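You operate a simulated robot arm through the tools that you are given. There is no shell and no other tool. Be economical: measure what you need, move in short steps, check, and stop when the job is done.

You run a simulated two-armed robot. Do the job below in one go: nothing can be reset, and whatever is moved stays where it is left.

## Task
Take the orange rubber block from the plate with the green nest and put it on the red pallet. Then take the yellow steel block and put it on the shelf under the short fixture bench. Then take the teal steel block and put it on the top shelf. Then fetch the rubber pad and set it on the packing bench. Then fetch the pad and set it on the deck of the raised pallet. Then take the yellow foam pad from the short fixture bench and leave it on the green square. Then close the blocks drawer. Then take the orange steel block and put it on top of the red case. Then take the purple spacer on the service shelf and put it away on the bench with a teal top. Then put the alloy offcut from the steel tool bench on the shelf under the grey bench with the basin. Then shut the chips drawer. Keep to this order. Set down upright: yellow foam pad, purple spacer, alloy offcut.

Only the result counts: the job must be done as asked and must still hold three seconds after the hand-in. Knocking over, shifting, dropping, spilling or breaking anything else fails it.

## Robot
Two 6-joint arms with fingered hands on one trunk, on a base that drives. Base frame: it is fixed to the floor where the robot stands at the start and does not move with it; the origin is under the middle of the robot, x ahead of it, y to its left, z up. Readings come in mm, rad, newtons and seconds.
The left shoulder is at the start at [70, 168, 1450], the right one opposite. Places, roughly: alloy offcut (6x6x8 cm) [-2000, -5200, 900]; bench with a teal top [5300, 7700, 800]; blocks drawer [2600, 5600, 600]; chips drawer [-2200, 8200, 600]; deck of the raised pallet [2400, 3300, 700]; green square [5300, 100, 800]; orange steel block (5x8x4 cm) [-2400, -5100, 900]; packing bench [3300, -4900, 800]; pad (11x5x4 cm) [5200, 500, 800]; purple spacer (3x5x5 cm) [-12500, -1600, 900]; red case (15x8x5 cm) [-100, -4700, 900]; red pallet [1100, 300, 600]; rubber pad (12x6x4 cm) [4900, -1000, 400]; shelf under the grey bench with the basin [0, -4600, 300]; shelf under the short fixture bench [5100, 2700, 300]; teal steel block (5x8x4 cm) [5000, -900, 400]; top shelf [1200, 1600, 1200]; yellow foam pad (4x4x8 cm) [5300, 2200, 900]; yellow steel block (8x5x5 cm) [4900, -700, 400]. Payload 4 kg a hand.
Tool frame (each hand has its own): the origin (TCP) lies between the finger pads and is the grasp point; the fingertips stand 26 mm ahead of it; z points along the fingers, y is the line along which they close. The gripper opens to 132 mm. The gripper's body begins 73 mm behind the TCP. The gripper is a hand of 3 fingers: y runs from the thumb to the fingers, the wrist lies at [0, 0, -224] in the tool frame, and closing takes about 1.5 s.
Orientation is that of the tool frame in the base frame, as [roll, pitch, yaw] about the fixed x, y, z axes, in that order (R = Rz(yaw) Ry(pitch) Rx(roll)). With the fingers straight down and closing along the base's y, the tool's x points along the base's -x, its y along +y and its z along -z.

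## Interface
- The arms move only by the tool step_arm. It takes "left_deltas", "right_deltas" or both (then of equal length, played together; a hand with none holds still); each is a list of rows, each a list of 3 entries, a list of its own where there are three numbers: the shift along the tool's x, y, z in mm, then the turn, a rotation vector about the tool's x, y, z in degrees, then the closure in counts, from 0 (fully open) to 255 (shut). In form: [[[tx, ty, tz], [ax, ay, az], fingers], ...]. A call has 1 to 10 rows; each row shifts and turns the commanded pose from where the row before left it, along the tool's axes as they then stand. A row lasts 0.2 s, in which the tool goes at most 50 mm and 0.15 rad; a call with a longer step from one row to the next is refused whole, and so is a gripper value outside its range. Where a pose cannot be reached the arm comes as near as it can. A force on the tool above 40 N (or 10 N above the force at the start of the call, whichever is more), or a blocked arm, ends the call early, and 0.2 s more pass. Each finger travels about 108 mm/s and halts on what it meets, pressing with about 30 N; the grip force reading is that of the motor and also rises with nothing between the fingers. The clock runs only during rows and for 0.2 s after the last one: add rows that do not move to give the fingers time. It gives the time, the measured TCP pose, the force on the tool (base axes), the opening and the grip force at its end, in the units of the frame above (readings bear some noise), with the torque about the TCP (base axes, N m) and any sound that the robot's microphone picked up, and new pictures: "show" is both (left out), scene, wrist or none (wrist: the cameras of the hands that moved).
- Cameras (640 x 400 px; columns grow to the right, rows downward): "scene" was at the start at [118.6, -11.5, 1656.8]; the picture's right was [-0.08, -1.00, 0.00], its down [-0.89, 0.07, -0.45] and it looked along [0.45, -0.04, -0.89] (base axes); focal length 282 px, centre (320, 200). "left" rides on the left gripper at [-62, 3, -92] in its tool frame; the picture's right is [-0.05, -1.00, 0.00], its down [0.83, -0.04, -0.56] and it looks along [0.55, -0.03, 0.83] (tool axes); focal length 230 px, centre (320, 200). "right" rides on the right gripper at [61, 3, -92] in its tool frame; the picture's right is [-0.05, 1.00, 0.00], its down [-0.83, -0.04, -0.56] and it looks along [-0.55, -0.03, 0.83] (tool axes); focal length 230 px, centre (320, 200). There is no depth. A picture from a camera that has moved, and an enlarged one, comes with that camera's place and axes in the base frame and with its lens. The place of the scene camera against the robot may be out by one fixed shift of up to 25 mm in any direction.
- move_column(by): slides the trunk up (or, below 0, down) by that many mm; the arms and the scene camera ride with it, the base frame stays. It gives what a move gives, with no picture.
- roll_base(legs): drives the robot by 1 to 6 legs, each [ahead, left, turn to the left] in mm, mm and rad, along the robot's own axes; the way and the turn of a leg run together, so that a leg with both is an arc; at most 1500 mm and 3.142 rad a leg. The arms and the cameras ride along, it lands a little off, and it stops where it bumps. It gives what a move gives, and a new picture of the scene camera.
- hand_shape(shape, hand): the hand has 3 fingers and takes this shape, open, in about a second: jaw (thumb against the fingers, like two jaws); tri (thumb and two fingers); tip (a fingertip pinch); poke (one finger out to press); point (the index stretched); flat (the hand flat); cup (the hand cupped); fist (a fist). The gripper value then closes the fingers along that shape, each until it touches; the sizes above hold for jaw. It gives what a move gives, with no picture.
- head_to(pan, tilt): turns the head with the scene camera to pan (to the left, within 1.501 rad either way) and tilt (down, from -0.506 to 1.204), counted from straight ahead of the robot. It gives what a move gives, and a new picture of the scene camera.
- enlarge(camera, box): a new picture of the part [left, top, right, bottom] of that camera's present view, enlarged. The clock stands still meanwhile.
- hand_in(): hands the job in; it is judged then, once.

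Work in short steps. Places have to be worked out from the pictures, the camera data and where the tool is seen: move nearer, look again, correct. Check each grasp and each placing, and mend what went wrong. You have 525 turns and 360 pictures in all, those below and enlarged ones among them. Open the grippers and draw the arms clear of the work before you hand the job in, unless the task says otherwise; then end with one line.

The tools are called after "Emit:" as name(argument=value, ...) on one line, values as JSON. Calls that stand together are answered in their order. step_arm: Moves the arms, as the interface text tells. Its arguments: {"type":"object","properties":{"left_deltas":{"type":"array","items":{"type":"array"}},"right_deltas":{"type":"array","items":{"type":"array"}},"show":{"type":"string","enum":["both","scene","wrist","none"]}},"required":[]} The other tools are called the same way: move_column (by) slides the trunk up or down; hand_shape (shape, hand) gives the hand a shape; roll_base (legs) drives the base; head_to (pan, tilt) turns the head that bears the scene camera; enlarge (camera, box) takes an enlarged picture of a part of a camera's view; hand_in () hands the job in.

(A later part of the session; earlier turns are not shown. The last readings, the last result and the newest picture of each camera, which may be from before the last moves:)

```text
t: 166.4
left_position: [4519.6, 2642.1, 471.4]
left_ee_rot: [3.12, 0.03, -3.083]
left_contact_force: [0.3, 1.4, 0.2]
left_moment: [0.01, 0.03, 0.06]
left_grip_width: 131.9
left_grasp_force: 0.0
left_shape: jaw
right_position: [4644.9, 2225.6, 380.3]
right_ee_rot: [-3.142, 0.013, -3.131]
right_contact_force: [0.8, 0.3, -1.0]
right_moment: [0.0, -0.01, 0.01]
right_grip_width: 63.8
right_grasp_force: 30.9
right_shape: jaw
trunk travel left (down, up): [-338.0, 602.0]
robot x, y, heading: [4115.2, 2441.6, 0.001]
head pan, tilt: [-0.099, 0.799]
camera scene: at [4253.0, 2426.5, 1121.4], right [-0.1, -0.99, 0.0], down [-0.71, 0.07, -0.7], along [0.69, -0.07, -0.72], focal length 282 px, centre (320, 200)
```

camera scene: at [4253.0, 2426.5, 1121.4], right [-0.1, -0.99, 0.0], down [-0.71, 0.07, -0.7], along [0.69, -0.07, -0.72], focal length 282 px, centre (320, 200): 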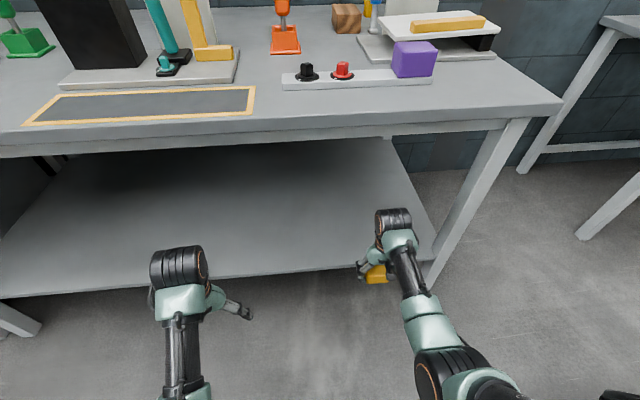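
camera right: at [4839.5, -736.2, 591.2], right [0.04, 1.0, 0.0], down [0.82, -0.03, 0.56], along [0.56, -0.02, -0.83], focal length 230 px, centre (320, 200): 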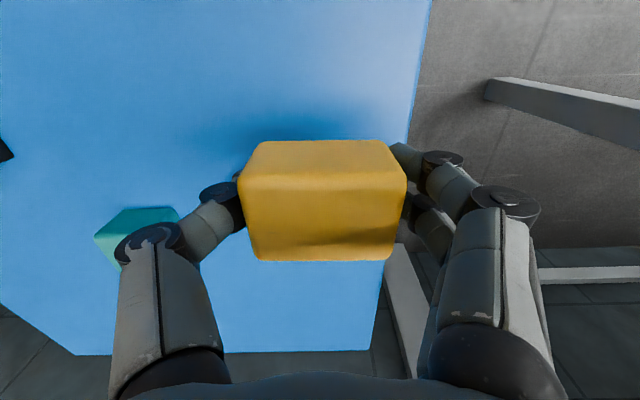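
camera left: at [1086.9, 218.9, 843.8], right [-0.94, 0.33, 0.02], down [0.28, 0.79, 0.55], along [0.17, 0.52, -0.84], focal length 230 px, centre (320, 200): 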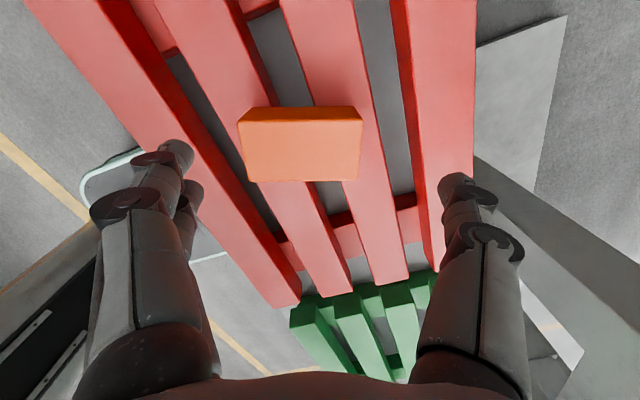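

Shelf edge ≈ x 4715–4760, z≈300. I lower the left hand a bit so its wrist passes under the bench top, then drive 190 mm forward.

Emit:
step_arm(left_deltas=[[[0, 0, 30], [0, 0, 0], 0], [[0, 0, 30], [0, 0, 0], 0]], show="none")

Emit:
roll_base(legs=[[190, 0, 0]])

Emit:
enlarge(camera="right", box=[0, 0, 640, 400])

```text
t: 167.0
left_position: [4521.5, 2643.2, 409.8]
left_ee_rot: [3.12, 0.027, -3.082]
left_contact_force: [0.0, -0.5, 0.5]
left_moment: [-0.01, 0.04, 0.03]
left_grip_width: 132.1
left_grasp_force: 0.0
left_shape: jaw
right_position: [4646.3, 2225.0, 379.5]
right_ee_rot: [3.141, 0.013, -3.13]
right_contact_force: [-0.4, 0.8, -2.5]
right_moment: [-0.03, -0.01, 0.02]
right_grip_width: 63.2
right_grasp_force: 29.7
right_shape: jaw
trunk travel left (down, up): [-338.0, 602.0]
robot x, y, heading: [4119.1, 2437.1, -0.0]
head pan, tilt: [-0.099, 0.799]
```

```text
t: 168.5
left_position: [4712.6, 2640.8, 409.6]
left_ee_rot: [3.12, 0.029, -3.086]
left_contact_force: [-0.5, 1.0, -0.2]
left_moment: [0.01, 0.02, -0.01]
left_grip_width: 132.0
left_grasp_force: 0.2
left_shape: jaw
right_position: [4834.4, 2222.2, 379.8]
right_ee_rot: [3.141, 0.009, -3.136]
right_contact_force: [0.2, -0.6, -2.2]
right_moment: [0.0, 0.04, 0.01]
right_grip_width: 63.6
right_grasp_force: 30.2
right_shape: jaw
trunk travel left (down, up): [-338.0, 602.0]
robot x, y, heading: [4305.1, 2439.3, -0.006]
head pan, tilt: [-0.099, 0.799]
camera scene: at [4442.6, 2425.3, 1121.2], right [-0.1, -0.99, 0.0], down [-0.71, 0.08, -0.7], along [0.69, -0.07, -0.72], focal length 282 px, centre (320, 200)
```

scene: 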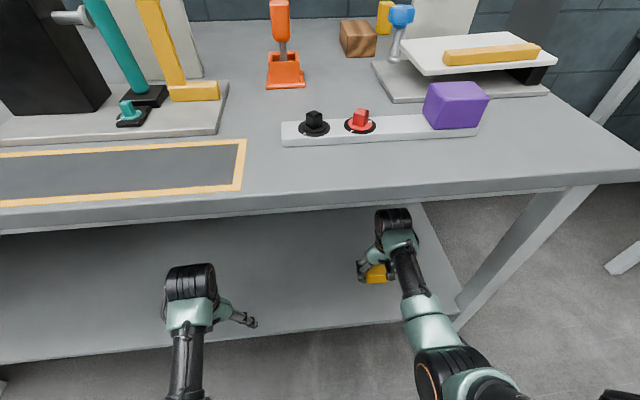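

```text
1.00 times, centred on (320, 200) of right
camera zoom: at [4771.3, 2223.2, 470.5], right [0.04, 1.0, 0.0], down [0.82, -0.04, 0.56], along [0.56, -0.02, -0.83], focal length 230 px, centre (320, 200)
```

zoom: 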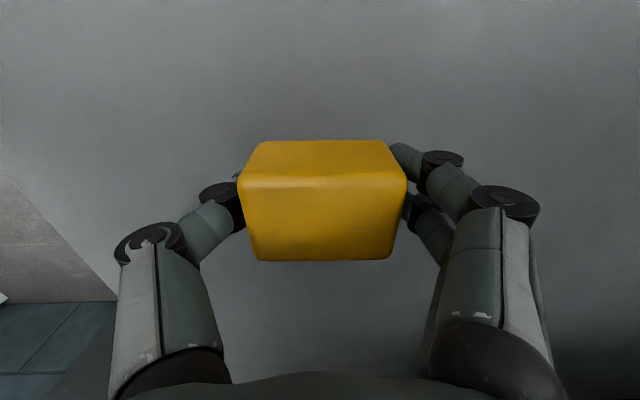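

Block is over the shelf. Lower slowly until contact.

Emit:
step_arm(right_deltas=[[[0, 0, 15], [0, 0, 0], 255], [[0, 0, 10], [0, 0, 0], 255], [[0, 0, 10], [0, 0, 0], 255], [[0, 0, 8], [0, 0, 0], 255], [[0, 0, 8], [0, 0, 0], 255], [[0, 0, 8], [0, 0, 0], 255]], show="none")

```text
t: 169.9
left_position: [4711.3, 2640.6, 411.4]
left_ee_rot: [3.122, 0.031, -3.085]
left_contact_force: [1.1, -0.7, 0.3]
left_moment: [-0.01, 0.0, 0.02]
left_grip_width: 132.1
left_grasp_force: 0.0
left_shape: jaw
right_position: [4834.8, 2221.3, 327.6]
right_ee_rot: [3.141, 0.022, -3.134]
right_contact_force: [-9.0, 0.2, 29.1]
right_moment: [0.1, 0.15, 0.02]
right_grip_width: 63.5
right_grasp_force: 29.8
right_shape: jaw
trunk travel left (down, up): [-338.0, 602.0]
robot x, y, heading: [4301.8, 2441.0, -0.004]
head pan, tilt: [-0.099, 0.799]
```

Contact at z≈328. Ease up 3 mm, open, and lift clear 50 mm.

Emit:
step_arm(right_deltas=[[[0, 0, -3], [0, 0, 0], 255], [[0, 0, 0], [0, 0, 0], 150], [[0, 0, 0], [0, 0, 0], 0], [[0, 0, 0], [0, 0, 0], 0], [[0, 0, 0], [0, 0, 0], 0], [[0, 0, 0], [0, 0, 0], 0], [[0, 0, -20], [0, 0, 0], 0], [[0, 0, -30], [0, 0, 0], 0]], show="wrist")

```text
t: 171.7
left_position: [4712.5, 2641.5, 410.9]
left_ee_rot: [3.118, 0.028, -3.087]
left_contact_force: [-0.5, 1.3, 0.3]
left_moment: [0.01, 0.02, -0.02]
left_grip_width: 131.7
left_grasp_force: 0.2
left_shape: jaw
right_position: [4833.1, 2220.4, 373.2]
right_ee_rot: [-3.14, 0.009, -3.135]
right_contact_force: [0.3, 0.2, -0.9]
right_moment: [-0.01, -0.03, 0.01]
right_grip_width: 131.8
right_grasp_force: 0.1
right_shape: jaw
trunk travel left (down, up): [-338.0, 602.0]
robot x, y, heading: [4302.8, 2441.6, -0.005]
head pan, tilt: [-0.099, 0.799]
camera right: at [4770.3, 2221.5, 464.0], right [0.04, 1.0, 0.0], down [0.82, -0.04, 0.56], along [0.56, -0.02, -0.83], focal length 230 px, centre (320, 200)
```

right: 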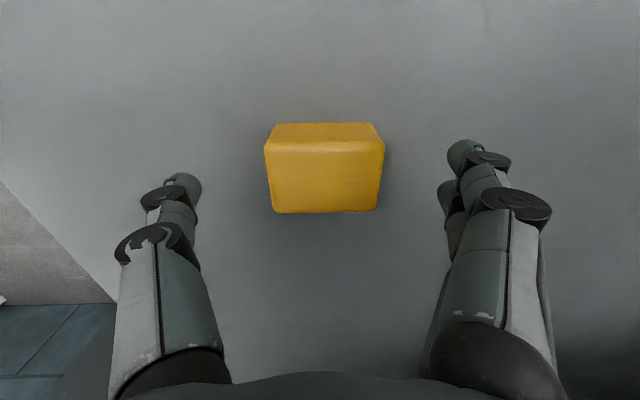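

Placed properly. Back out, raise the trunk and drive back to the stool for the teal block.

Emit:
step_arm(right_deltas=[[[0, 0, -30], [0, 0, 0], 0]], show="none")

Emit:
roll_base(legs=[[-220, 0, 0], [0, -1500, 0], [0, -1480, 0]])

Emit:
move_column(by=130)

```text
t: 172.1
left_position: [4712.6, 2641.6, 409.8]
left_ee_rot: [3.118, 0.026, -3.084]
left_contact_force: [1.0, -0.1, -0.1]
left_moment: [0.01, -0.03, 0.0]
left_grip_width: 132.0
left_grasp_force: 0.0
left_shape: jaw
right_position: [4833.2, 2221.3, 405.1]
right_ee_rot: [3.142, 0.011, -3.135]
right_contact_force: [0.1, 0.9, 0.5]
right_moment: [0.02, -0.03, 0.02]
right_grip_width: 131.9
right_grasp_force: 0.0
right_shape: jaw
trunk travel left (down, up): [-338.0, 602.0]
robot x, y, heading: [4304.9, 2443.8, -0.004]
head pan, tilt: [-0.099, 0.799]
```

```text
t: 187.7
left_position: [4537.2, -318.6, 410.3]
left_ee_rot: [3.117, 0.027, -3.077]
left_contact_force: [0.0, 0.0, 0.6]
left_moment: [-0.01, 0.0, 0.03]
left_grip_width: 131.8
left_grasp_force: 0.0
left_shape: jaw
right_position: [4660.4, -737.2, 402.1]
right_ee_rot: [-3.141, 0.011, -3.127]
right_contact_force: [0.3, 0.4, 0.4]
right_moment: [0.02, -0.03, -0.01]
right_grip_width: 132.0
right_grasp_force: 0.0
right_shape: jaw
trunk travel left (down, up): [-338.0, 602.0]
robot x, y, heading: [4130.1, -523.5, 0.006]
head pan, tilt: [-0.099, 0.799]
camera scene: at [4268.4, -535.9, 1121.3], right [-0.1, -1.0, 0.0], down [-0.71, 0.07, -0.7], along [0.69, -0.07, -0.72], focal length 282 px, centre (320, 200)
```

scene: 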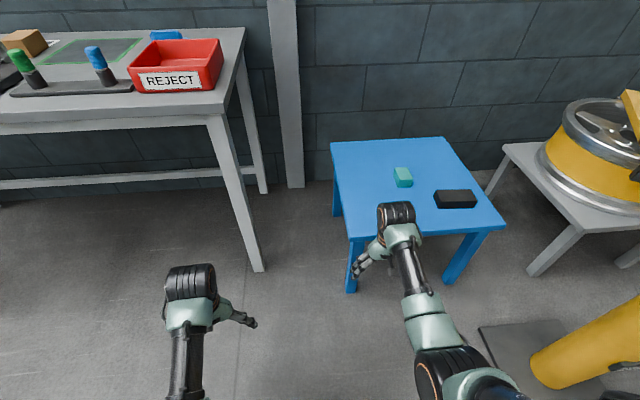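

```text
t: 189.3
left_position: [4538.3, -317.4, 540.1]
left_ee_rot: [3.118, 0.028, -3.077]
left_contact_force: [-0.2, -0.2, 0.3]
left_moment: [-0.01, 0.0, 0.04]
left_grip_width: 131.9
left_grasp_force: 0.0
left_shape: jaw
right_position: [4659.9, -737.0, 534.4]
right_ee_rot: [3.14, 0.011, -3.127]
right_contact_force: [-0.3, 0.5, 0.6]
right_moment: [0.04, 0.0, 0.0]
right_grip_width: 132.0
right_grasp_force: 0.1
right_shape: jaw
trunk travel left (down, up): [-468.0, 472.0]
robot x, y, heading: [4130.5, -520.9, 0.005]
head pan, tilt: [-0.099, 0.799]
```

Drive so the right hand comes above the teal block (≈ 4984, −900).

Emit:
roll_base(legs=[[305, -165, 0]])

Emit:
enlarge(camera="right", box=[0, 0, 640, 400])

```text
t: 191.6
left_position: [4852.8, -482.4, 540.5]
left_ee_rot: [3.12, 0.027, -3.078]
left_contact_force: [0.2, -0.8, 0.1]
left_moment: [-0.02, 0.0, -0.01]
left_grip_width: 131.8
left_grasp_force: 0.0
left_shape: jaw
right_position: [4973.7, -901.4, 532.5]
right_ee_rot: [-3.14, 0.012, -3.126]
right_contact_force: [0.8, 0.7, 0.2]
right_moment: [0.02, 0.0, 0.0]
right_grip_width: 131.9
right_grasp_force: 0.0
right_shape: jaw
trunk travel left (down, up): [-468.0, 472.0]
robot x, y, heading: [4445.8, -684.3, 0.002]
head pan, tilt: [-0.099, 0.799]
camera scene: at [4582.8, -700.0, 1251.2], right [-0.1, -1.0, 0.0], down [-0.71, 0.07, -0.7], along [0.69, -0.07, -0.72], focal length 282 px, centre (320, 200)
```

scene: 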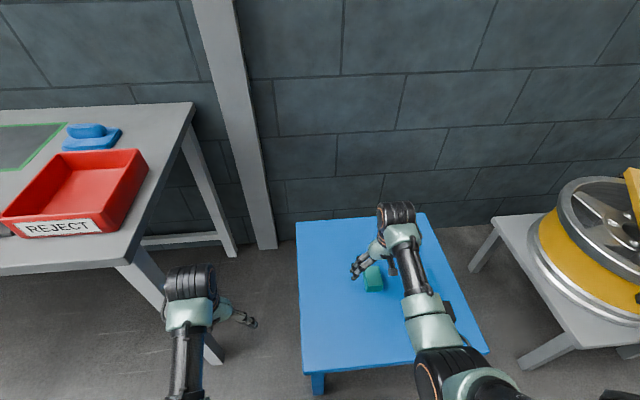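

```text
1.00 times, centred on (320, 200) of right
camera zoom: at [4912.0, -900.9, 624.5], right [0.04, 1.0, 0.0], down [0.82, -0.03, 0.56], along [0.56, -0.02, -0.83], focal length 230 px, centre (320, 200)
```

zoom: 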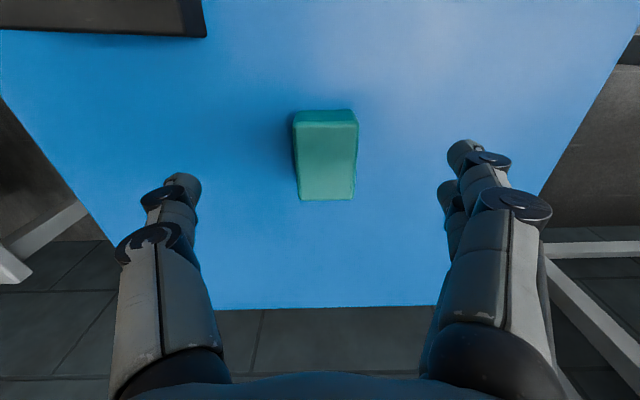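

Teal centre ≈ (4990, −899). Descend to z≈447 and close.

Emit:
step_arm(right_deltas=[[[-8, 1, 30], [0, 0, 0], 0], [[-8, 1, 30], [0, 0, 0], 0], [[0, 0, 25], [0, 0, 0], 0], [[0, 0, 0], [0, 0, 0], 0]], show="wrist")

```text
t: 192.6
left_position: [4852.0, -481.6, 539.9]
left_ee_rot: [3.118, 0.027, -3.078]
left_contact_force: [0.2, 0.3, 0.0]
left_moment: [0.0, 0.02, 0.0]
left_grip_width: 132.1
left_grasp_force: 0.1
left_shape: jaw
right_position: [4990.5, -900.8, 448.7]
right_ee_rot: [3.14, 0.012, -3.126]
right_contact_force: [-0.4, -0.2, 1.0]
right_moment: [-0.03, 0.02, -0.02]
right_grip_width: 132.0
right_grasp_force: 0.1
right_shape: jaw
trunk travel left (down, up): [-468.0, 472.0]
robot x, y, heading: [4444.4, -685.1, 0.0]
head pan, tilt: [-0.099, 0.799]
camera right: at [4927.9, -899.8, 539.5], right [0.04, 1.0, 0.0], down [0.82, -0.03, 0.57], along [0.56, -0.02, -0.82], focal length 230 px, centre (320, 200)
```

right: 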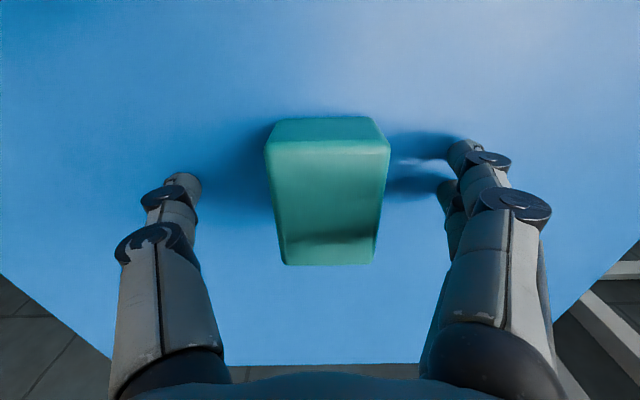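

Centred. Close and lift.

Emit:
step_arm(right_deltas=[[[0, 0, 0], [0, 0, 0], 120], [[0, 0, 0], [0, 0, 0], 255], [[0, 0, 0], [0, 0, 0], 255], [[0, 0, 0], [0, 0, 0], 255], [[0, 0, 0], [0, 0, 0], 255], [[0, 0, 0], [0, 0, 0], 255], [[0, 0, 0], [0, 0, 0], 255], [[0, 0, -30], [0, 0, 0], 255], [[0, 0, -40], [0, 0, 0], 255]], show="wrist")

```text
t: 194.6
left_position: [4850.9, -482.0, 540.3]
left_ee_rot: [3.121, 0.026, -3.08]
left_contact_force: [0.8, -0.2, -0.6]
left_moment: [-0.03, 0.03, -0.01]
left_grip_width: 131.9
left_grasp_force: 0.0
left_shape: jaw
right_position: [4986.5, -900.5, 520.8]
right_ee_rot: [-3.14, 0.011, -3.126]
right_contact_force: [0.5, 0.5, -2.6]
right_moment: [-0.02, -0.02, 0.01]
right_grip_width: 44.1
right_grasp_force: 30.2
right_shape: jaw
trunk travel left (down, up): [-468.0, 472.0]
robot x, y, heading: [4448.8, -684.6, 0.004]
head pan, tilt: [-0.099, 0.799]
camera right: at [4924.4, -899.1, 611.9], right [0.04, 1.0, 0.0], down [0.83, -0.03, 0.56], along [0.56, -0.02, -0.83], focal length 230 px, centre (320, 200)
```

right: 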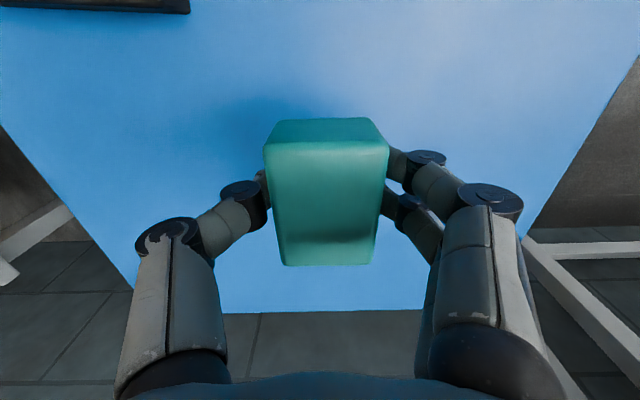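

Teal block held. The top shelf is at z≈1200, so I back into the aisle and test with the trunk raised what hand pose reaches that height.

Emit:
roll_base(legs=[[-340, 0, 0], [0, 350, 0]])

Emit:
move_column(by=400)

Emit:
move_column(by=70)

Emit:
step_arm(right_deltas=[[[0, 0, -40], [0, 0, 0], 255], [[0, 0, -40], [0, 0, 0], 255], [[0, 0, -40], [0, 0, 0], 255]], show="none")

```text
t: 198.7
left_position: [4505.8, -130.7, 539.4]
left_ee_rot: [3.118, 0.026, -3.077]
left_contact_force: [0.5, 0.6, 0.3]
left_moment: [-0.03, 0.0, 0.02]
left_grip_width: 132.0
left_grasp_force: 0.1
left_shape: jaw
right_position: [4642.8, -548.4, 520.9]
right_ee_rot: [3.141, 0.013, -3.125]
right_contact_force: [-1.1, 0.8, -2.4]
right_moment: [-0.01, 0.0, 0.0]
right_grip_width: 43.5
right_grasp_force: 30.2
right_shape: jaw
trunk travel left (down, up): [-468.0, 472.0]
robot x, y, heading: [4099.5, -333.6, 0.004]
head pan, tilt: [-0.099, 0.799]
camera scene: at [4237.7, -348.6, 1251.3], right [-0.09, -1.0, 0.0], down [-0.71, 0.07, -0.7], along [0.69, -0.07, -0.72], focal length 282 px, centre (320, 200)
```

scene: 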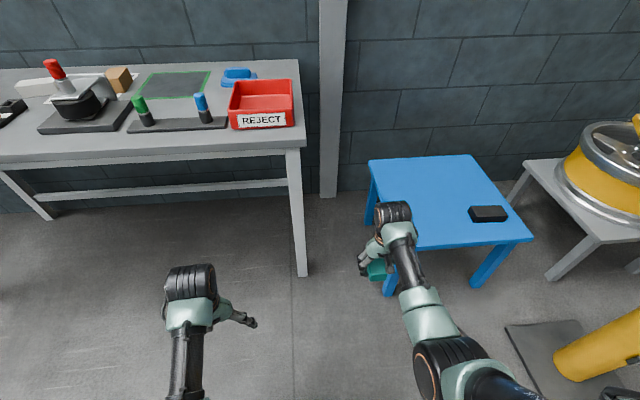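

```text
t: 202.5
left_position: [4506.8, -130.1, 939.7]
left_ee_rot: [3.119, 0.026, -3.078]
left_contact_force: [-0.4, 0.7, -0.1]
left_moment: [0.02, -0.01, -0.02]
left_grip_width: 132.1
left_grasp_force: 0.0
left_shape: jaw
right_position: [4643.0, -548.7, 920.8]
right_ee_rot: [3.141, 0.01, -3.124]
right_contact_force: [-0.1, 0.4, -2.7]
right_moment: [-0.03, 0.03, 0.0]
right_grip_width: 43.9
right_grasp_force: 30.2
right_shape: jaw
trunk travel left (down, up): [-868.0, 72.0]
robot x, y, heading: [4101.7, -337.5, 0.007]
head pan, tilt: [-0.099, 0.799]
```

```text
t: 203.6
left_position: [4506.1, -130.4, 1010.5]
left_ee_rot: [3.119, 0.028, -3.077]
left_contact_force: [0.1, -0.1, -0.1]
left_moment: [0.0, 0.01, -0.01]
left_grip_width: 132.1
left_grasp_force: 0.1
left_shape: jaw
right_position: [4642.4, -547.6, 990.1]
right_ee_rot: [-3.141, 0.01, -3.124]
right_contact_force: [0.6, 0.1, -2.4]
right_moment: [0.0, 0.01, 0.01]
right_grip_width: 43.3
right_grasp_force: 30.1
right_shape: jaw
trunk travel left (down, up): [-938.0, 2.0]
robot x, y, heading: [4101.3, -338.1, 0.004]
head pan, tilt: [-0.099, 0.799]
```

```text
t: 204.4
left_position: [4507.5, -130.9, 1010.9]
left_ee_rot: [3.119, 0.025, -3.078]
left_contact_force: [-0.3, -0.4, 0.2]
left_moment: [-0.01, -0.01, 0.0]
left_grip_width: 132.3
left_grasp_force: 0.0
left_shape: jaw
right_position: [4642.8, -549.6, 1108.8]
right_ee_rot: [-3.142, 0.012, -3.125]
right_contact_force: [0.0, -0.1, -2.7]
right_moment: [0.01, -0.01, -0.02]
right_grip_width: 43.7
right_grasp_force: 30.1
right_shape: jaw
right hand out of reach, approached as far as the arm can: row 3
trunk travel left (down, up): [-938.0, 2.0]
robot x, y, heading: [4105.2, -339.6, 0.002]
head pan, tilt: [-0.099, 0.799]
```

Vertical pose tops out near z≈1110. Try tilting the fingers forward while rising.

Emit:
step_arm(right_deltas=[[[0, 0, -10], [0, -8, 0], 255], [[-3, 0, -25], [0, -8, 0], 255], [[-8, 0, -28], [0, -8, 0], 255], [[-12, 0, -28], [0, -6, 0], 255], [[-15, 0, -26], [0, 0, 0], 255]], show="none")

```text
t: 205.6
left_position: [4508.4, -131.3, 1010.2]
left_ee_rot: [3.119, 0.027, -3.077]
left_contact_force: [0.1, 0.1, 0.7]
left_moment: [0.01, -0.02, 0.02]
left_grip_width: 132.0
left_grasp_force: 0.0
left_shape: jaw
right_position: [4639.7, -549.6, 1231.1]
right_ee_rot: [-3.141, 0.533, -3.124]
right_contact_force: [0.1, 0.0, -3.5]
right_moment: [-0.01, 0.0, 0.02]
right_grip_width: 43.5
right_grasp_force: 29.9
right_shape: jaw
trunk travel left (down, up): [-938.0, 2.0]
robot x, y, heading: [4101.1, -337.1, 0.009]
head pan, tilt: [-0.099, 0.799]
```

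30° tilt reaches z=1231. Check for extra headroom.

Emit:
step_arm(right_deltas=[[[-15, 0, -26], [0, 0, 0], 255], [[-15, 0, -26], [0, 0, 0], 255]], show="none")

```text
t: 206.2
left_position: [4507.3, -130.0, 1010.3]
left_ee_rot: [3.119, 0.025, -3.076]
left_contact_force: [-0.7, -0.4, -0.8]
left_moment: [-0.03, 0.04, 0.01]
left_grip_width: 131.8
left_grasp_force: 0.0
left_shape: jaw
right_position: [4651.3, -540.7, 1272.3]
right_ee_rot: [-3.14, 0.535, -3.125]
right_contact_force: [0.4, -0.2, -2.7]
right_moment: [0.0, 0.05, 0.01]
right_grip_width: 44.1
right_grasp_force: 30.0
right_shape: jaw
right hand out of reach, approached as far as the arm can: row 2
trunk travel left (down, up): [-938.0, 2.0]
robot x, y, heading: [4100.2, -336.8, 0.001]
head pan, tilt: [-0.099, 0.799]
```

Limit ≈1272 at 30°. I'll regrasp the block with ~38° forward tilt on the stool, so it can be set flat on the shelf. Undo the test moves and return.

Emit:
step_arm(right_deltas=[[[12, 0, 28], [0, 0, 0], 255], [[15, 0, 28], [0, 0, 0], 255], [[12, 0, 28], [0, 6.5, 0], 255], [[8, 0, 28], [0, 8, 0], 255], [[3, 0, 25], [0, 8, 0], 255], [[0, 0, 20], [0, 8, 0], 255], [[0, 0, 40], [0, 0, 0], 255], [[0, 0, 40], [0, 0, 0], 255]], show="none")

Emit:
move_column(by=-400)

Emit:
move_column(by=-70)

Emit:
roll_base(legs=[[0, -330, 0], [290, 0, 0]])

```text
t: 208.0
left_position: [4505.4, -131.7, 1008.4]
left_ee_rot: [3.119, 0.026, -3.076]
left_contact_force: [-0.2, 0.4, -0.7]
left_moment: [0.01, -0.01, 0.02]
left_grip_width: 132.0
left_grasp_force: 0.1
left_shape: jaw
right_position: [4673.9, -542.0, 1023.4]
right_ee_rot: [3.141, 0.002, -3.122]
right_contact_force: [0.3, 0.4, -2.5]
right_moment: [0.01, 0.01, 0.02]
right_grip_width: 43.7
right_grasp_force: 29.6
right_shape: jaw
trunk travel left (down, up): [-938.0, 2.0]
robot x, y, heading: [4102.4, -334.1, 0.01]
head pan, tilt: [-0.099, 0.799]
```

```text
t: 211.8
left_position: [4507.0, -130.4, 610.0]
left_ee_rot: [3.118, 0.025, -3.077]
left_contact_force: [-0.4, -0.5, -0.9]
left_moment: [0.0, -0.05, -0.02]
left_grip_width: 132.3
left_grasp_force: 0.0
left_shape: jaw
right_position: [4673.9, -540.8, 624.3]
right_ee_rot: [3.141, 0.003, -3.125]
right_contact_force: [-1.0, 0.7, -3.6]
right_moment: [0.0, 0.01, 0.03]
right_grip_width: 43.6
right_grasp_force: 30.4
right_shape: jaw
trunk travel left (down, up): [-538.0, 402.0]
robot x, y, heading: [4102.0, -336.2, 0.007]
head pan, tilt: [-0.099, 0.799]
```

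```text
t: 212.9
left_position: [4507.5, -130.9, 540.1]
left_ee_rot: [3.12, 0.025, -3.077]
left_contact_force: [0.2, 0.1, 0.1]
left_moment: [-0.03, -0.02, 0.03]
left_grip_width: 132.1
left_grasp_force: 0.0
left_shape: jaw
right_position: [4673.2, -541.9, 554.7]
right_ee_rot: [3.139, 0.002, -3.125]
right_contact_force: [0.0, -0.3, -2.5]
right_moment: [-0.03, 0.01, 0.01]
right_grip_width: 43.4
right_grasp_force: 30.2
right_shape: jaw
trunk travel left (down, up): [-468.0, 472.0]
robot x, y, heading: [4098.7, -336.5, 0.001]
head pan, tilt: [-0.099, 0.799]
```

```text
t: 216.8
left_position: [4803.1, -466.4, 539.5]
left_ee_rot: [3.118, 0.025, -3.082]
left_contact_force: [-0.4, -0.3, -0.4]
left_moment: [0.0, 0.03, -0.02]
left_grip_width: 131.8
left_grasp_force: 0.0
left_shape: jaw
right_position: [4969.0, -877.5, 553.5]
right_ee_rot: [3.141, 0.004, -3.128]
right_contact_force: [-0.6, 1.3, -2.9]
right_moment: [-0.04, 0.02, 0.02]
right_grip_width: 43.7
right_grasp_force: 29.5
right_shape: jaw
trunk travel left (down, up): [-468.0, 472.0]
robot x, y, heading: [4398.1, -670.2, 0.001]
head pan, tilt: [-0.099, 0.799]
camera scene: at [4534.4, -683.9, 1251.2], right [-0.1, -1.0, 0.0], down [-0.71, 0.07, -0.7], along [0.69, -0.07, -0.72], focal length 282 px, centre (320, 200)
```

scene: 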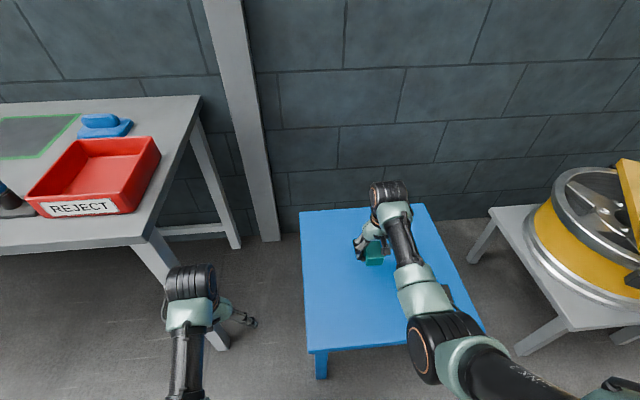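

Lower the teal block back on the stool and release.

Emit:
step_arm(right_deltas=[[[10, 0, 35], [0, 0, 0], 255], [[10, 0, 35], [0, 0, 0], 255], [[0, 0, 20], [0, 0, 0], 255], [[0, 0, 9], [0, 0, 0], 255], [[0, 0, 4], [0, 0, 0], 255]], show="none")

```text
t: 218.0
left_position: [4803.9, -466.7, 540.7]
left_ee_rot: [3.119, 0.027, -3.081]
left_contact_force: [-0.1, 0.0, -0.3]
left_moment: [-0.03, 0.03, 0.0]
left_grip_width: 132.1
left_grasp_force: 0.0
left_shape: jaw
right_position: [4948.9, -878.4, 450.0]
right_ee_rot: [3.141, 0.001, -3.127]
right_contact_force: [0.6, -0.9, -2.5]
right_moment: [-0.01, 0.03, 0.01]
right_grip_width: 43.7
right_grasp_force: 29.7
right_shape: jaw
trunk travel left (down, up): [-468.0, 472.0]
robot x, y, heading: [4395.9, -667.3, 0.003]
head pan, tilt: [-0.099, 0.799]
```

Not yet touching; lower another 2 mm, release, then rise 90 mm and tilt 38° forward.

Emit:
step_arm(right_deltas=[[[0, 0, 2], [0, 0, 0], 255], [[0, 0, 0], [0, 0, 0], 120], [[0, 0, 0], [0, 0, 0], 0], [[0, 0, 0], [0, 0, 0], 0], [[0, 0, 0], [0, 0, 0], 0], [[0, 0, 0], [0, 0, 0], 0], [[0, 0, -30], [0, 0, 0], 0], [[0, 0, -40], [0, 0, 0], 0], [[0, 0, -30], [0, 0, 0], 0]], show="none")

Emit:
step_arm(right_deltas=[[[0, 0, 0], [0, -8, 0], 0], [[0, 0, 0], [0, -8, 0], 0], [[0, 0, 0], [0, -8, 0], 0], [[0, 0, 0], [0, -8, 0], 0], [[0, 0, 0], [0, -6, 0], 0]], show="wrist")

```text
t: 220.0
left_position: [4802.3, -466.3, 540.9]
left_ee_rot: [3.121, 0.026, -3.08]
left_contact_force: [0.2, -1.0, 0.3]
left_moment: [-0.04, 0.01, 0.01]
left_grip_width: 132.1
left_grasp_force: 0.0
left_shape: jaw
right_position: [4947.5, -876.7, 549.2]
right_ee_rot: [-3.14, 0.003, -3.127]
right_contact_force: [-0.3, 0.1, 0.2]
right_moment: [0.0, 0.0, -0.02]
right_grip_width: 132.1
right_grasp_force: 0.1
right_shape: jaw
trunk travel left (down, up): [-468.0, 472.0]
robot x, y, heading: [4396.2, -672.0, 0.005]
head pan, tilt: [-0.099, 0.799]
```

```text
t: 221.2
left_position: [4803.0, -467.5, 540.0]
left_ee_rot: [3.118, 0.025, -3.082]
left_contact_force: [0.6, 0.4, 0.3]
left_moment: [-0.01, 0.02, 0.0]
left_grip_width: 132.0
left_grasp_force: 0.1
left_shape: jaw
right_position: [4948.4, -877.9, 548.7]
right_ee_rot: [-3.142, 0.669, -3.127]
right_contact_force: [0.5, 0.4, 0.5]
right_moment: [-0.01, -0.04, 0.01]
right_grip_width: 131.8
right_grasp_force: 0.1
right_shape: jaw
trunk travel left (down, up): [-468.0, 472.0]
robot x, y, heading: [4394.5, -671.4, -0.001]
head pan, tilt: [-0.099, 0.799]
camera right: at [4843.1, -877.6, 582.1], right [0.03, 1.0, 0.03], down [0.31, -0.04, 0.95], along [0.95, -0.02, -0.31], focal length 230 px, centre (320, 200)
```

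right: 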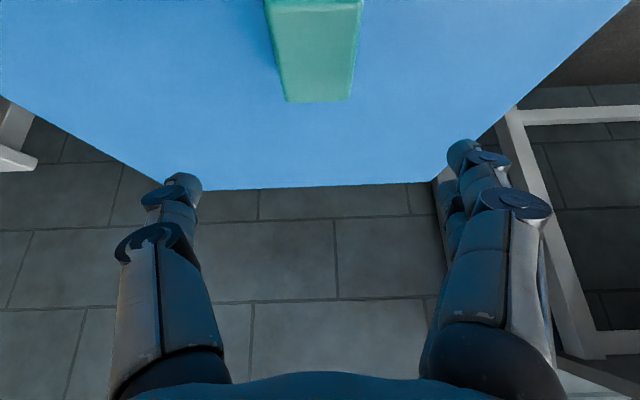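

Tilted 38°. Descend straight down onto the block.

Emit:
step_arm(right_deltas=[[[20, 0, 25], [0, 0, 0], 0], [[20, 0, 25], [0, 0, 0], 0], [[20, 0, 25], [0, 0, 0], 0]], show="wrist")

```text
t: 222.0
left_position: [4803.3, -466.8, 539.9]
left_ee_rot: [3.12, 0.025, -3.081]
left_contact_force: [0.2, -0.8, -0.6]
left_moment: [-0.02, 0.0, -0.01]
left_grip_width: 132.0
left_grasp_force: 0.1
left_shape: jaw
right_position: [4947.7, -875.6, 452.0]
right_ee_rot: [3.141, 0.667, -3.129]
right_contact_force: [-0.1, 0.6, 0.4]
right_moment: [0.02, 0.01, 0.0]
right_grip_width: 131.9
right_grasp_force: 0.0
right_shape: jaw
trunk travel left (down, up): [-468.0, 472.0]
robot x, y, heading: [4396.1, -672.5, 0.002]
head pan, tilt: [-0.099, 0.799]
camera right: at [4842.5, -876.0, 485.6], right [0.03, 1.0, 0.03], down [0.31, -0.04, 0.95], along [0.95, -0.02, -0.31], focal length 230 px, centre (320, 200)
```

right: 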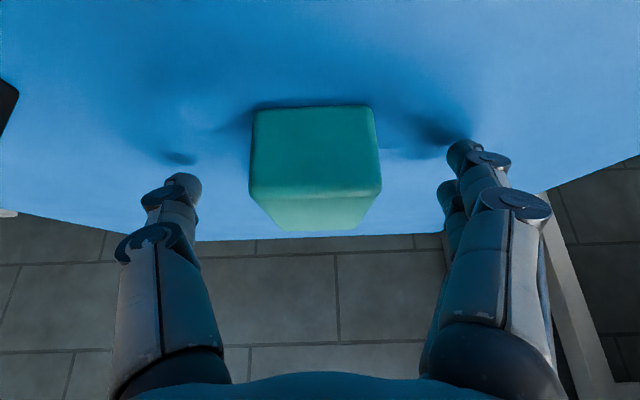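

Good alignment. Close and lift.

Emit:
step_arm(right_deltas=[[[0, 0, 0], [0, 0, 0], 120], [[0, 0, 0], [0, 0, 0], 255], [[0, 0, 0], [0, 0, 0], 255], [[0, 0, 0], [0, 0, 0], 255], [[0, 0, 0], [0, 0, 0], 255], [[0, 0, 0], [0, 0, 0], 255], [[0, 0, 0], [0, 0, 0], 255], [[-20, 0, -25], [0, 0, 0], 255], [[-20, 0, -25], [0, 0, 0], 255]], show="wrist")

```text
t: 224.0
left_position: [4802.6, -466.8, 540.3]
left_ee_rot: [3.12, 0.027, -3.08]
left_contact_force: [-0.8, -0.2, -0.2]
left_moment: [0.02, -0.03, -0.01]
left_grip_width: 132.1
left_grasp_force: 0.2
left_shape: jaw
right_position: [4946.9, -877.4, 514.2]
right_ee_rot: [3.142, 0.665, -3.128]
right_contact_force: [-0.7, -0.2, -3.1]
right_moment: [-0.02, 0.04, 0.03]
right_grip_width: 43.5
right_grasp_force: 30.0
right_shape: jaw
trunk travel left (down, up): [-468.0, 472.0]
robot x, y, heading: [4396.3, -669.9, -0.003]
head pan, tilt: [-0.099, 0.799]
camera right: at [4842.7, -876.9, 549.5], right [0.03, 1.0, 0.03], down [0.31, -0.04, 0.95], along [0.95, -0.02, -0.31], focal length 230 px, centre (320, 200)
```

right: 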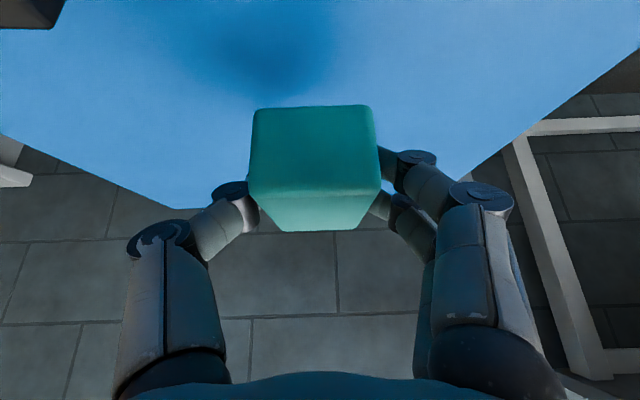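

Held and level. Drive back through the aisle, turn round beyond the wheel bench, and approach the shelf rack from its +x side.

Emit:
roll_base(legs=[[-450, 0, 0], [0, 1300, 0], [0, 900, 0], [0, 0, 3.14], [1000, 0, 0], [850, 0, 0]])

Emit:
move_column(by=400)

Emit:
head_to(pan=-0.1, tilt=0.6)

```text
t: 253.6
left_position: [1735.4, 1112.0, 540.2]
left_ee_rot: [3.118, 0.027, 0.167]
left_contact_force: [0.2, 0.4, 0.4]
left_moment: [0.05, 0.01, -0.03]
left_grip_width: 132.1
left_grasp_force: 0.0
left_shape: jaw
right_position: [1546.9, 1505.3, 515.8]
right_ee_rot: [-3.141, 0.663, 0.118]
right_contact_force: [0.3, 0.4, -2.2]
right_moment: [-0.02, -0.02, -0.03]
right_grip_width: 43.1
right_grasp_force: 29.7
right_shape: jaw
trunk travel left (down, up): [-468.0, 472.0]
robot x, y, heading: [2117.9, 1356.0, -3.035]
head pan, tilt: [-0.099, 0.799]
camera scene: at [1990.9, 1345.1, 1251.2], right [-0.01, 1.0, 0.0], down [0.72, 0.01, -0.7], along [-0.7, -0.01, -0.72], focal length 282 px, centre (320, 200)
```

scene: 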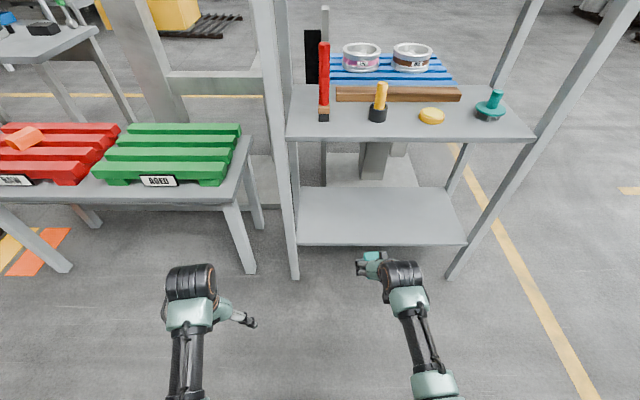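

```text
t: 257.4
left_position: [1734.9, 1113.3, 939.6]
left_ee_rot: [3.12, 0.027, 0.168]
left_contact_force: [0.4, 0.5, 0.0]
left_moment: [0.02, -0.02, 0.02]
left_grip_width: 132.1
left_grasp_force: 0.1
left_shape: jaw
right_position: [1547.3, 1503.9, 915.7]
right_ee_rot: [3.142, 0.664, 0.12]
right_contact_force: [0.6, 0.1, -3.2]
right_moment: [0.01, -0.03, 0.01]
right_grip_width: 43.3
right_grasp_force: 29.8
right_shape: jaw
trunk travel left (down, up): [-868.0, 72.0]
robot x, y, heading: [2113.8, 1357.1, -3.036]
head pan, tilt: [-0.099, 0.799]
```

```text
t: 258.1
left_position: [1734.4, 1111.9, 939.6]
left_ee_rot: [3.118, 0.026, 0.167]
left_contact_force: [0.4, 0.1, 0.8]
left_moment: [-0.01, 0.02, -0.02]
left_grip_width: 132.1
left_grasp_force: 0.1
left_shape: jaw
right_position: [1546.6, 1505.6, 916.4]
right_ee_rot: [-3.141, 0.665, 0.118]
right_contact_force: [-0.3, 0.3, -3.0]
right_moment: [0.01, -0.04, -0.01]
right_grip_width: 43.2
right_grasp_force: 29.8
right_shape: jaw
trunk travel left (down, up): [-868.0, 72.0]
robot x, y, heading: [2117.9, 1354.5, -3.034]
head pan, tilt: [-0.099, 0.6]
camera scene: at [1983.4, 1345.1, 1668.1], right [-0.01, 1.0, 0.0], down [0.57, 0.0, -0.82], along [-0.82, -0.01, -0.57], focal length 282 px, centre (320, 200)
```

scene: 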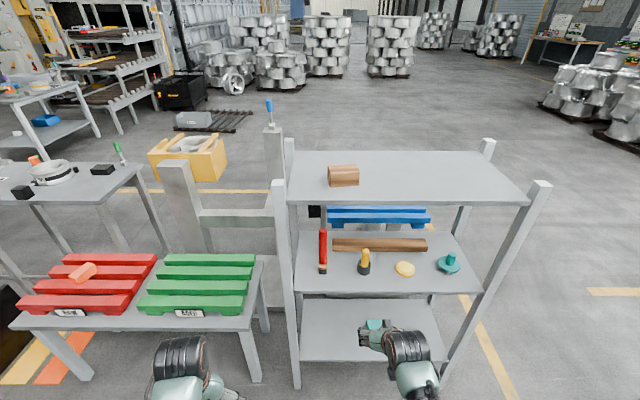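

Top shelf at z≈1200, spans x 1000–1320, y 1250–1960, brown box near (1216,1408). Straighten the heading, raise the trunk to the top and lift the block to z≈1275.

Emit:
roll_base(legs=[[0, 0, -0.105]])

Emit:
move_column(by=71)

Emit:
step_arm(right_deltas=[[[-25, 0, -31], [0, 0, 0], 255], [[-25, 0, -31], [0, 0, 0], 255], [[-25, 0, -31], [0, 0, 0], 255], [[-25, 0, -31], [0, 0, 0], 255], [[-25, 0, -31], [0, 0, 0], 255], [[-25, 0, -31], [0, 0, 0], 255], [[-25, 0, -31], [0, 0, 0], 255]], show="none")

```text
t: 259.1
left_position: [1711.3, 1153.8, 939.4]
left_ee_rot: [3.12, 0.026, 0.061]
left_contact_force: [0.6, 0.2, 0.5]
left_moment: [0.0, 0.0, 0.0]
left_grip_width: 132.0
left_grasp_force: 0.0
left_shape: jaw
right_position: [1565.7, 1563.2, 915.9]
right_ee_rot: [-3.141, 0.665, 0.015]
right_contact_force: [-0.3, 0.2, -2.8]
right_moment: [-0.02, -0.05, 0.02]
right_grip_width: 43.2
right_grasp_force: 30.1
right_shape: jaw
trunk travel left (down, up): [-868.0, 72.0]
robot x, y, heading: [2118.6, 1360.1, -3.143]
head pan, tilt: [-0.099, 0.6]
camera scene: at [1983.5, 1358.2, 1668.2], right [0.1, 1.0, 0.0], down [0.56, -0.05, -0.82], along [-0.82, 0.08, -0.57], focal length 282 px, centre (320, 200)
```

scene: 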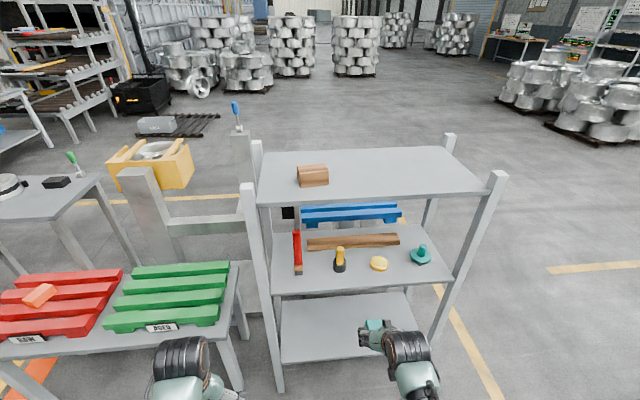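

```text
t: 260.1
left_position: [1710.9, 1153.5, 1010.6]
left_ee_rot: [3.119, 0.027, 0.062]
left_contact_force: [-0.3, 0.0, -0.1]
left_moment: [0.02, 0.0, 0.0]
left_grip_width: 132.1
left_grasp_force: 0.1
left_shape: jaw
right_position: [1565.2, 1562.5, 985.5]
right_ee_rot: [-3.142, 0.664, 0.015]
right_contact_force: [-0.1, -0.3, -3.0]
right_moment: [0.0, -0.01, 0.0]
right_grip_width: 43.3
right_grasp_force: 29.8
right_shape: jaw
trunk travel left (down, up): [-939.0, 1.0]
robot x, y, heading: [2114.7, 1359.0, -3.14]
head pan, tilt: [-0.099, 0.6]
```

```text
t: 261.7
left_position: [1711.7, 1153.4, 1010.6]
left_ee_rot: [3.118, 0.026, 0.062]
left_contact_force: [-0.7, -0.4, 0.6]
left_moment: [0.01, 0.01, 0.02]
left_grip_width: 131.8
left_grasp_force: 0.2
left_shape: jaw
right_position: [1559.5, 1565.2, 1263.8]
right_ee_rot: [-3.141, 0.666, 0.014]
right_contact_force: [0.5, 0.0, -3.1]
right_moment: [0.0, -0.01, 0.0]
right_grip_width: 43.4
right_grasp_force: 30.2
right_shape: jaw
trunk travel left (down, up): [-939.0, 1.0]
robot x, y, heading: [2117.2, 1357.7, -3.136]
head pan, tilt: [-0.099, 0.6]
```

Rise a bit more, then drive to just short of the shelf and check heights.

Emit:
step_arm(right_deltas=[[[-12, 0, -15], [0, 0, 0], 255]], show="none")

Emit:
roll_base(legs=[[140, -85, 0]])

Emit:
enlarge(camera="right", box=[0, 0, 640, 400])

```text
t: 262.1
left_position: [1709.6, 1152.9, 1010.6]
left_ee_rot: [3.117, 0.028, 0.059]
left_contact_force: [0.0, -0.5, -0.6]
left_moment: [0.03, 0.0, -0.01]
left_grip_width: 132.0
left_grasp_force: 0.1
left_shape: jaw
right_position: [1560.7, 1563.4, 1282.7]
right_ee_rot: [3.141, 0.664, 0.015]
right_contact_force: [0.1, 0.1, -3.1]
right_moment: [0.05, -0.04, 0.0]
right_grip_width: 43.1
right_grasp_force: 30.2
right_shape: jaw
trunk travel left (down, up): [-939.0, 1.0]
robot x, y, heading: [2117.6, 1358.8, -3.138]
head pan, tilt: [-0.099, 0.6]
```

```text
t: 263.6
left_position: [1578.9, 1232.5, 1010.6]
left_ee_rot: [3.121, 0.029, 0.066]
left_contact_force: [-0.1, 0.4, -0.4]
left_moment: [0.04, -0.02, 0.02]
left_grip_width: 132.2
left_grasp_force: 0.0
left_shape: jaw
right_position: [1427.6, 1641.7, 1285.0]
right_ee_rot: [-3.14, 0.668, 0.019]
right_contact_force: [-0.2, -0.4, -2.0]
right_moment: [0.0, -0.01, 0.0]
right_grip_width: 43.2
right_grasp_force: 30.0
right_shape: jaw
trunk travel left (down, up): [-939.0, 1.0]
robot x, y, heading: [1977.9, 1441.2, -3.137]
head pan, tilt: [-0.099, 0.6]
camera scene: at [1851.9, 1438.5, 1739.6], right [0.09, 1.0, 0.0], down [0.56, -0.05, -0.83], along [-0.82, 0.08, -0.56], focal length 282 px, centre (320, 200)
```

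scene: 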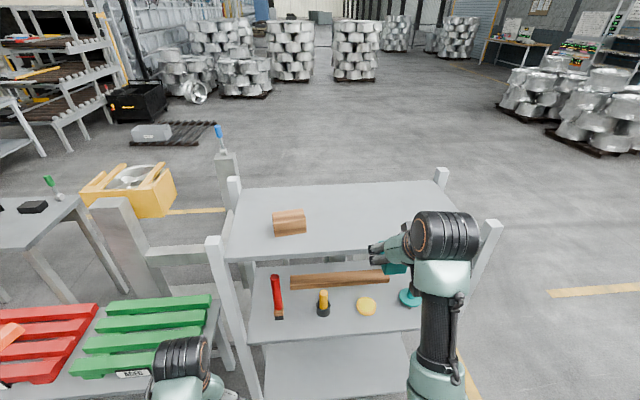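

```text
1.00 times, centred on (320, 200) of right
camera zoom: at [1533.1, 1638.3, 1319.4], right [-0.02, -1.0, 0.03], down [-0.31, 0.04, 0.95], along [-0.95, 0.01, -0.31], focal length 230 px, centre (320, 200)
```

zoom: 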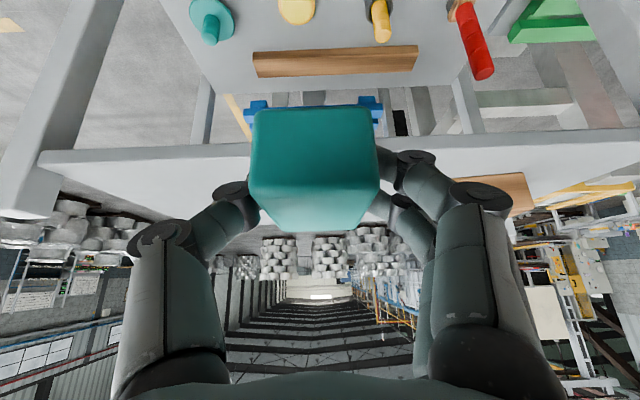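

Shelf top confirmed at z≈1201. The left hand would come near the front-left post, so I move it outward 130 mm first, then drive in.

Emit:
step_arm(left_deltas=[[[15, 45, 0], [0, 0, 0], 0], [[15, 45, 0], [0, 0, 0], 0], [[0, 45, 0], [0, 0, 0], 0]], show="none")

Emit:
roll_base(legs=[[190, 0, 0]])

```text
t: 264.4
left_position: [1609.9, 1097.8, 1012.7]
left_ee_rot: [3.121, 0.024, 0.064]
left_contact_force: [0.8, 0.2, 0.2]
left_moment: [0.0, 0.01, 0.01]
left_grip_width: 131.9
left_grasp_force: 0.0
left_shape: jaw
right_position: [1423.9, 1641.9, 1283.9]
right_ee_rot: [-3.141, 0.664, 0.02]
right_contact_force: [1.1, -0.5, -2.8]
right_moment: [-0.02, -0.02, 0.01]
right_grip_width: 43.3
right_grasp_force: 30.0
right_shape: jaw
trunk travel left (down, up): [-939.0, 1.0]
robot x, y, heading: [1980.7, 1440.8, -3.136]
head pan, tilt: [-0.099, 0.6]
```

```text
t: 265.9
left_position: [1423.3, 1097.2, 1015.7]
left_ee_rot: [3.117, 0.03, 0.069]
left_contact_force: [1.1, 0.6, -0.7]
left_moment: [0.0, -0.01, -0.02]
left_grip_width: 131.8
left_grasp_force: 0.1
left_shape: jaw
right_position: [1235.9, 1641.9, 1285.7]
right_ee_rot: [3.14, 0.667, 0.019]
right_contact_force: [-0.2, 0.1, -3.7]
right_moment: [-0.02, 0.0, 0.02]
right_grip_width: 43.0
right_grasp_force: 29.5
right_shape: jaw
trunk travel left (down, up): [-939.0, 1.0]
robot x, y, heading: [1790.5, 1434.5, -3.133]
head pan, tilt: [-0.099, 0.6]
camera scene: at [1661.9, 1439.8, 1739.7], right [0.09, 1.0, 0.0], down [0.56, -0.05, -0.83], along [-0.82, 0.08, -0.56], focal length 282 px, centre (320, 200)
```

scene: 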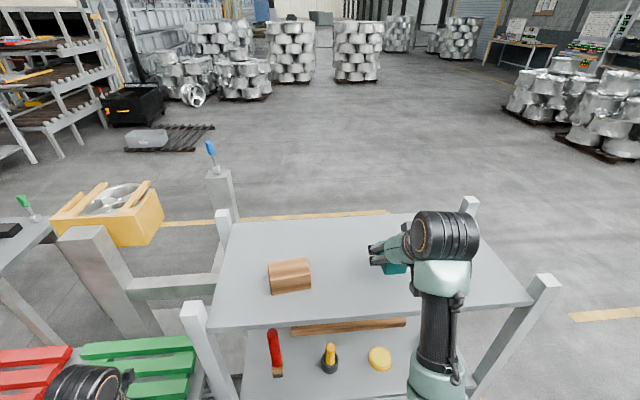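

Over the shelf. Lower in small steps.

Emit:
step_arm(right_deltas=[[[12.4, 0, 15.7], [0, 0, 0], 255], [[9.3, 0, 11.8], [0, 0, 0], 255], [[6.2, 0, 7.8], [0, 0, 0], 255], [[3.1, 0, 3.9], [0, 0, 0], 255], [[2, 0, 2.5], [0, 0, 0], 255]], show="wrist")

```text
t: 267.1
left_position: [1420.9, 1096.9, 1014.1]
left_ee_rot: [3.119, 0.027, 0.068]
left_contact_force: [-0.5, 0.0, -0.6]
left_moment: [0.05, 0.0, -0.01]
left_grip_width: 132.2
left_grasp_force: 0.1
left_shape: jaw
right_position: [1232.3, 1640.4, 1231.8]
right_ee_rot: [-3.141, 0.669, 0.019]
right_contact_force: [-1.0, -0.1, 3.4]
right_moment: [0.0, 0.04, -0.02]
right_grip_width: 43.1
right_grasp_force: 30.0
right_shape: jaw
trunk travel left (down, up): [-939.0, 1.0]
robot x, y, heading: [1786.7, 1436.4, -3.131]
head pan, tilt: [-0.099, 0.6]
camera right: at [1339.0, 1637.0, 1265.2], right [-0.02, -1.0, 0.03], down [-0.31, 0.04, 0.95], along [-0.95, 0.01, -0.31], focal length 230 px, centre (320, 200)
```

right: 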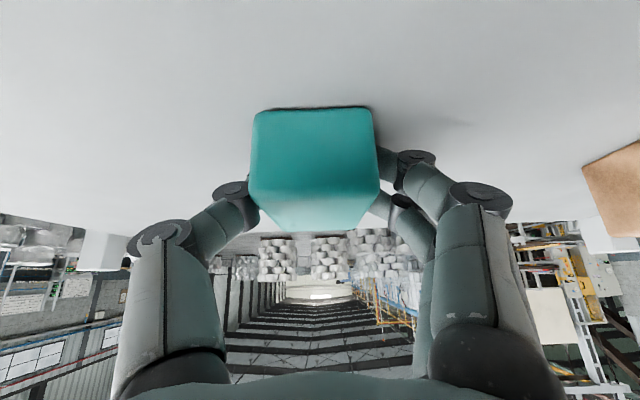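

Just touching the shelf. Open, then withdraw upward.

Emit:
step_arm(right_deltas=[[[0, 0, 0], [0, 0, 0], 150], [[0, 0, 0], [0, 0, 0], 50], [[0, 0, 0], [0, 0, 0], 0], [[0, 0, 0], [0, 0, 0], 0], [[0, 0, 0], [0, 0, 0], 0], [[0, 0, -15], [0, 0, 0], 0], [[0, 0, -25], [0, 0, 0], 0], [[0, 0, -25], [0, 0, 0], 0]], show="wrist")

```text
t: 268.9
left_position: [1420.4, 1098.9, 1013.7]
left_ee_rot: [3.121, 0.027, 0.07]
left_contact_force: [0.0, -0.6, 0.1]
left_moment: [0.0, -0.02, 0.01]
left_grip_width: 131.9
left_grasp_force: 0.0
left_shape: jaw
right_position: [1278.1, 1655.2, 1271.6]
right_ee_rot: [-3.09, 0.647, 0.038]
right_contact_force: [0.3, 0.9, -0.5]
right_moment: [0.0, -0.02, 0.01]
right_grip_width: 132.3
right_grasp_force: 0.1
right_shape: jaw
trunk travel left (down, up): [-939.0, 1.0]
robot x, y, heading: [1793.3, 1435.7, -3.137]
head pan, tilt: [-0.099, 0.6]
camera right: at [1382.6, 1649.1, 1307.3], right [-0.03, -1.0, -0.01], down [-0.33, 0.0, 0.95], along [-0.94, 0.03, -0.33], focal length 230 px, centre (320, 200)
```

right: 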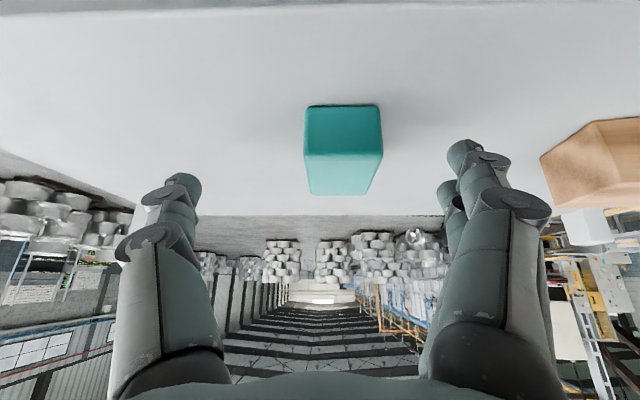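

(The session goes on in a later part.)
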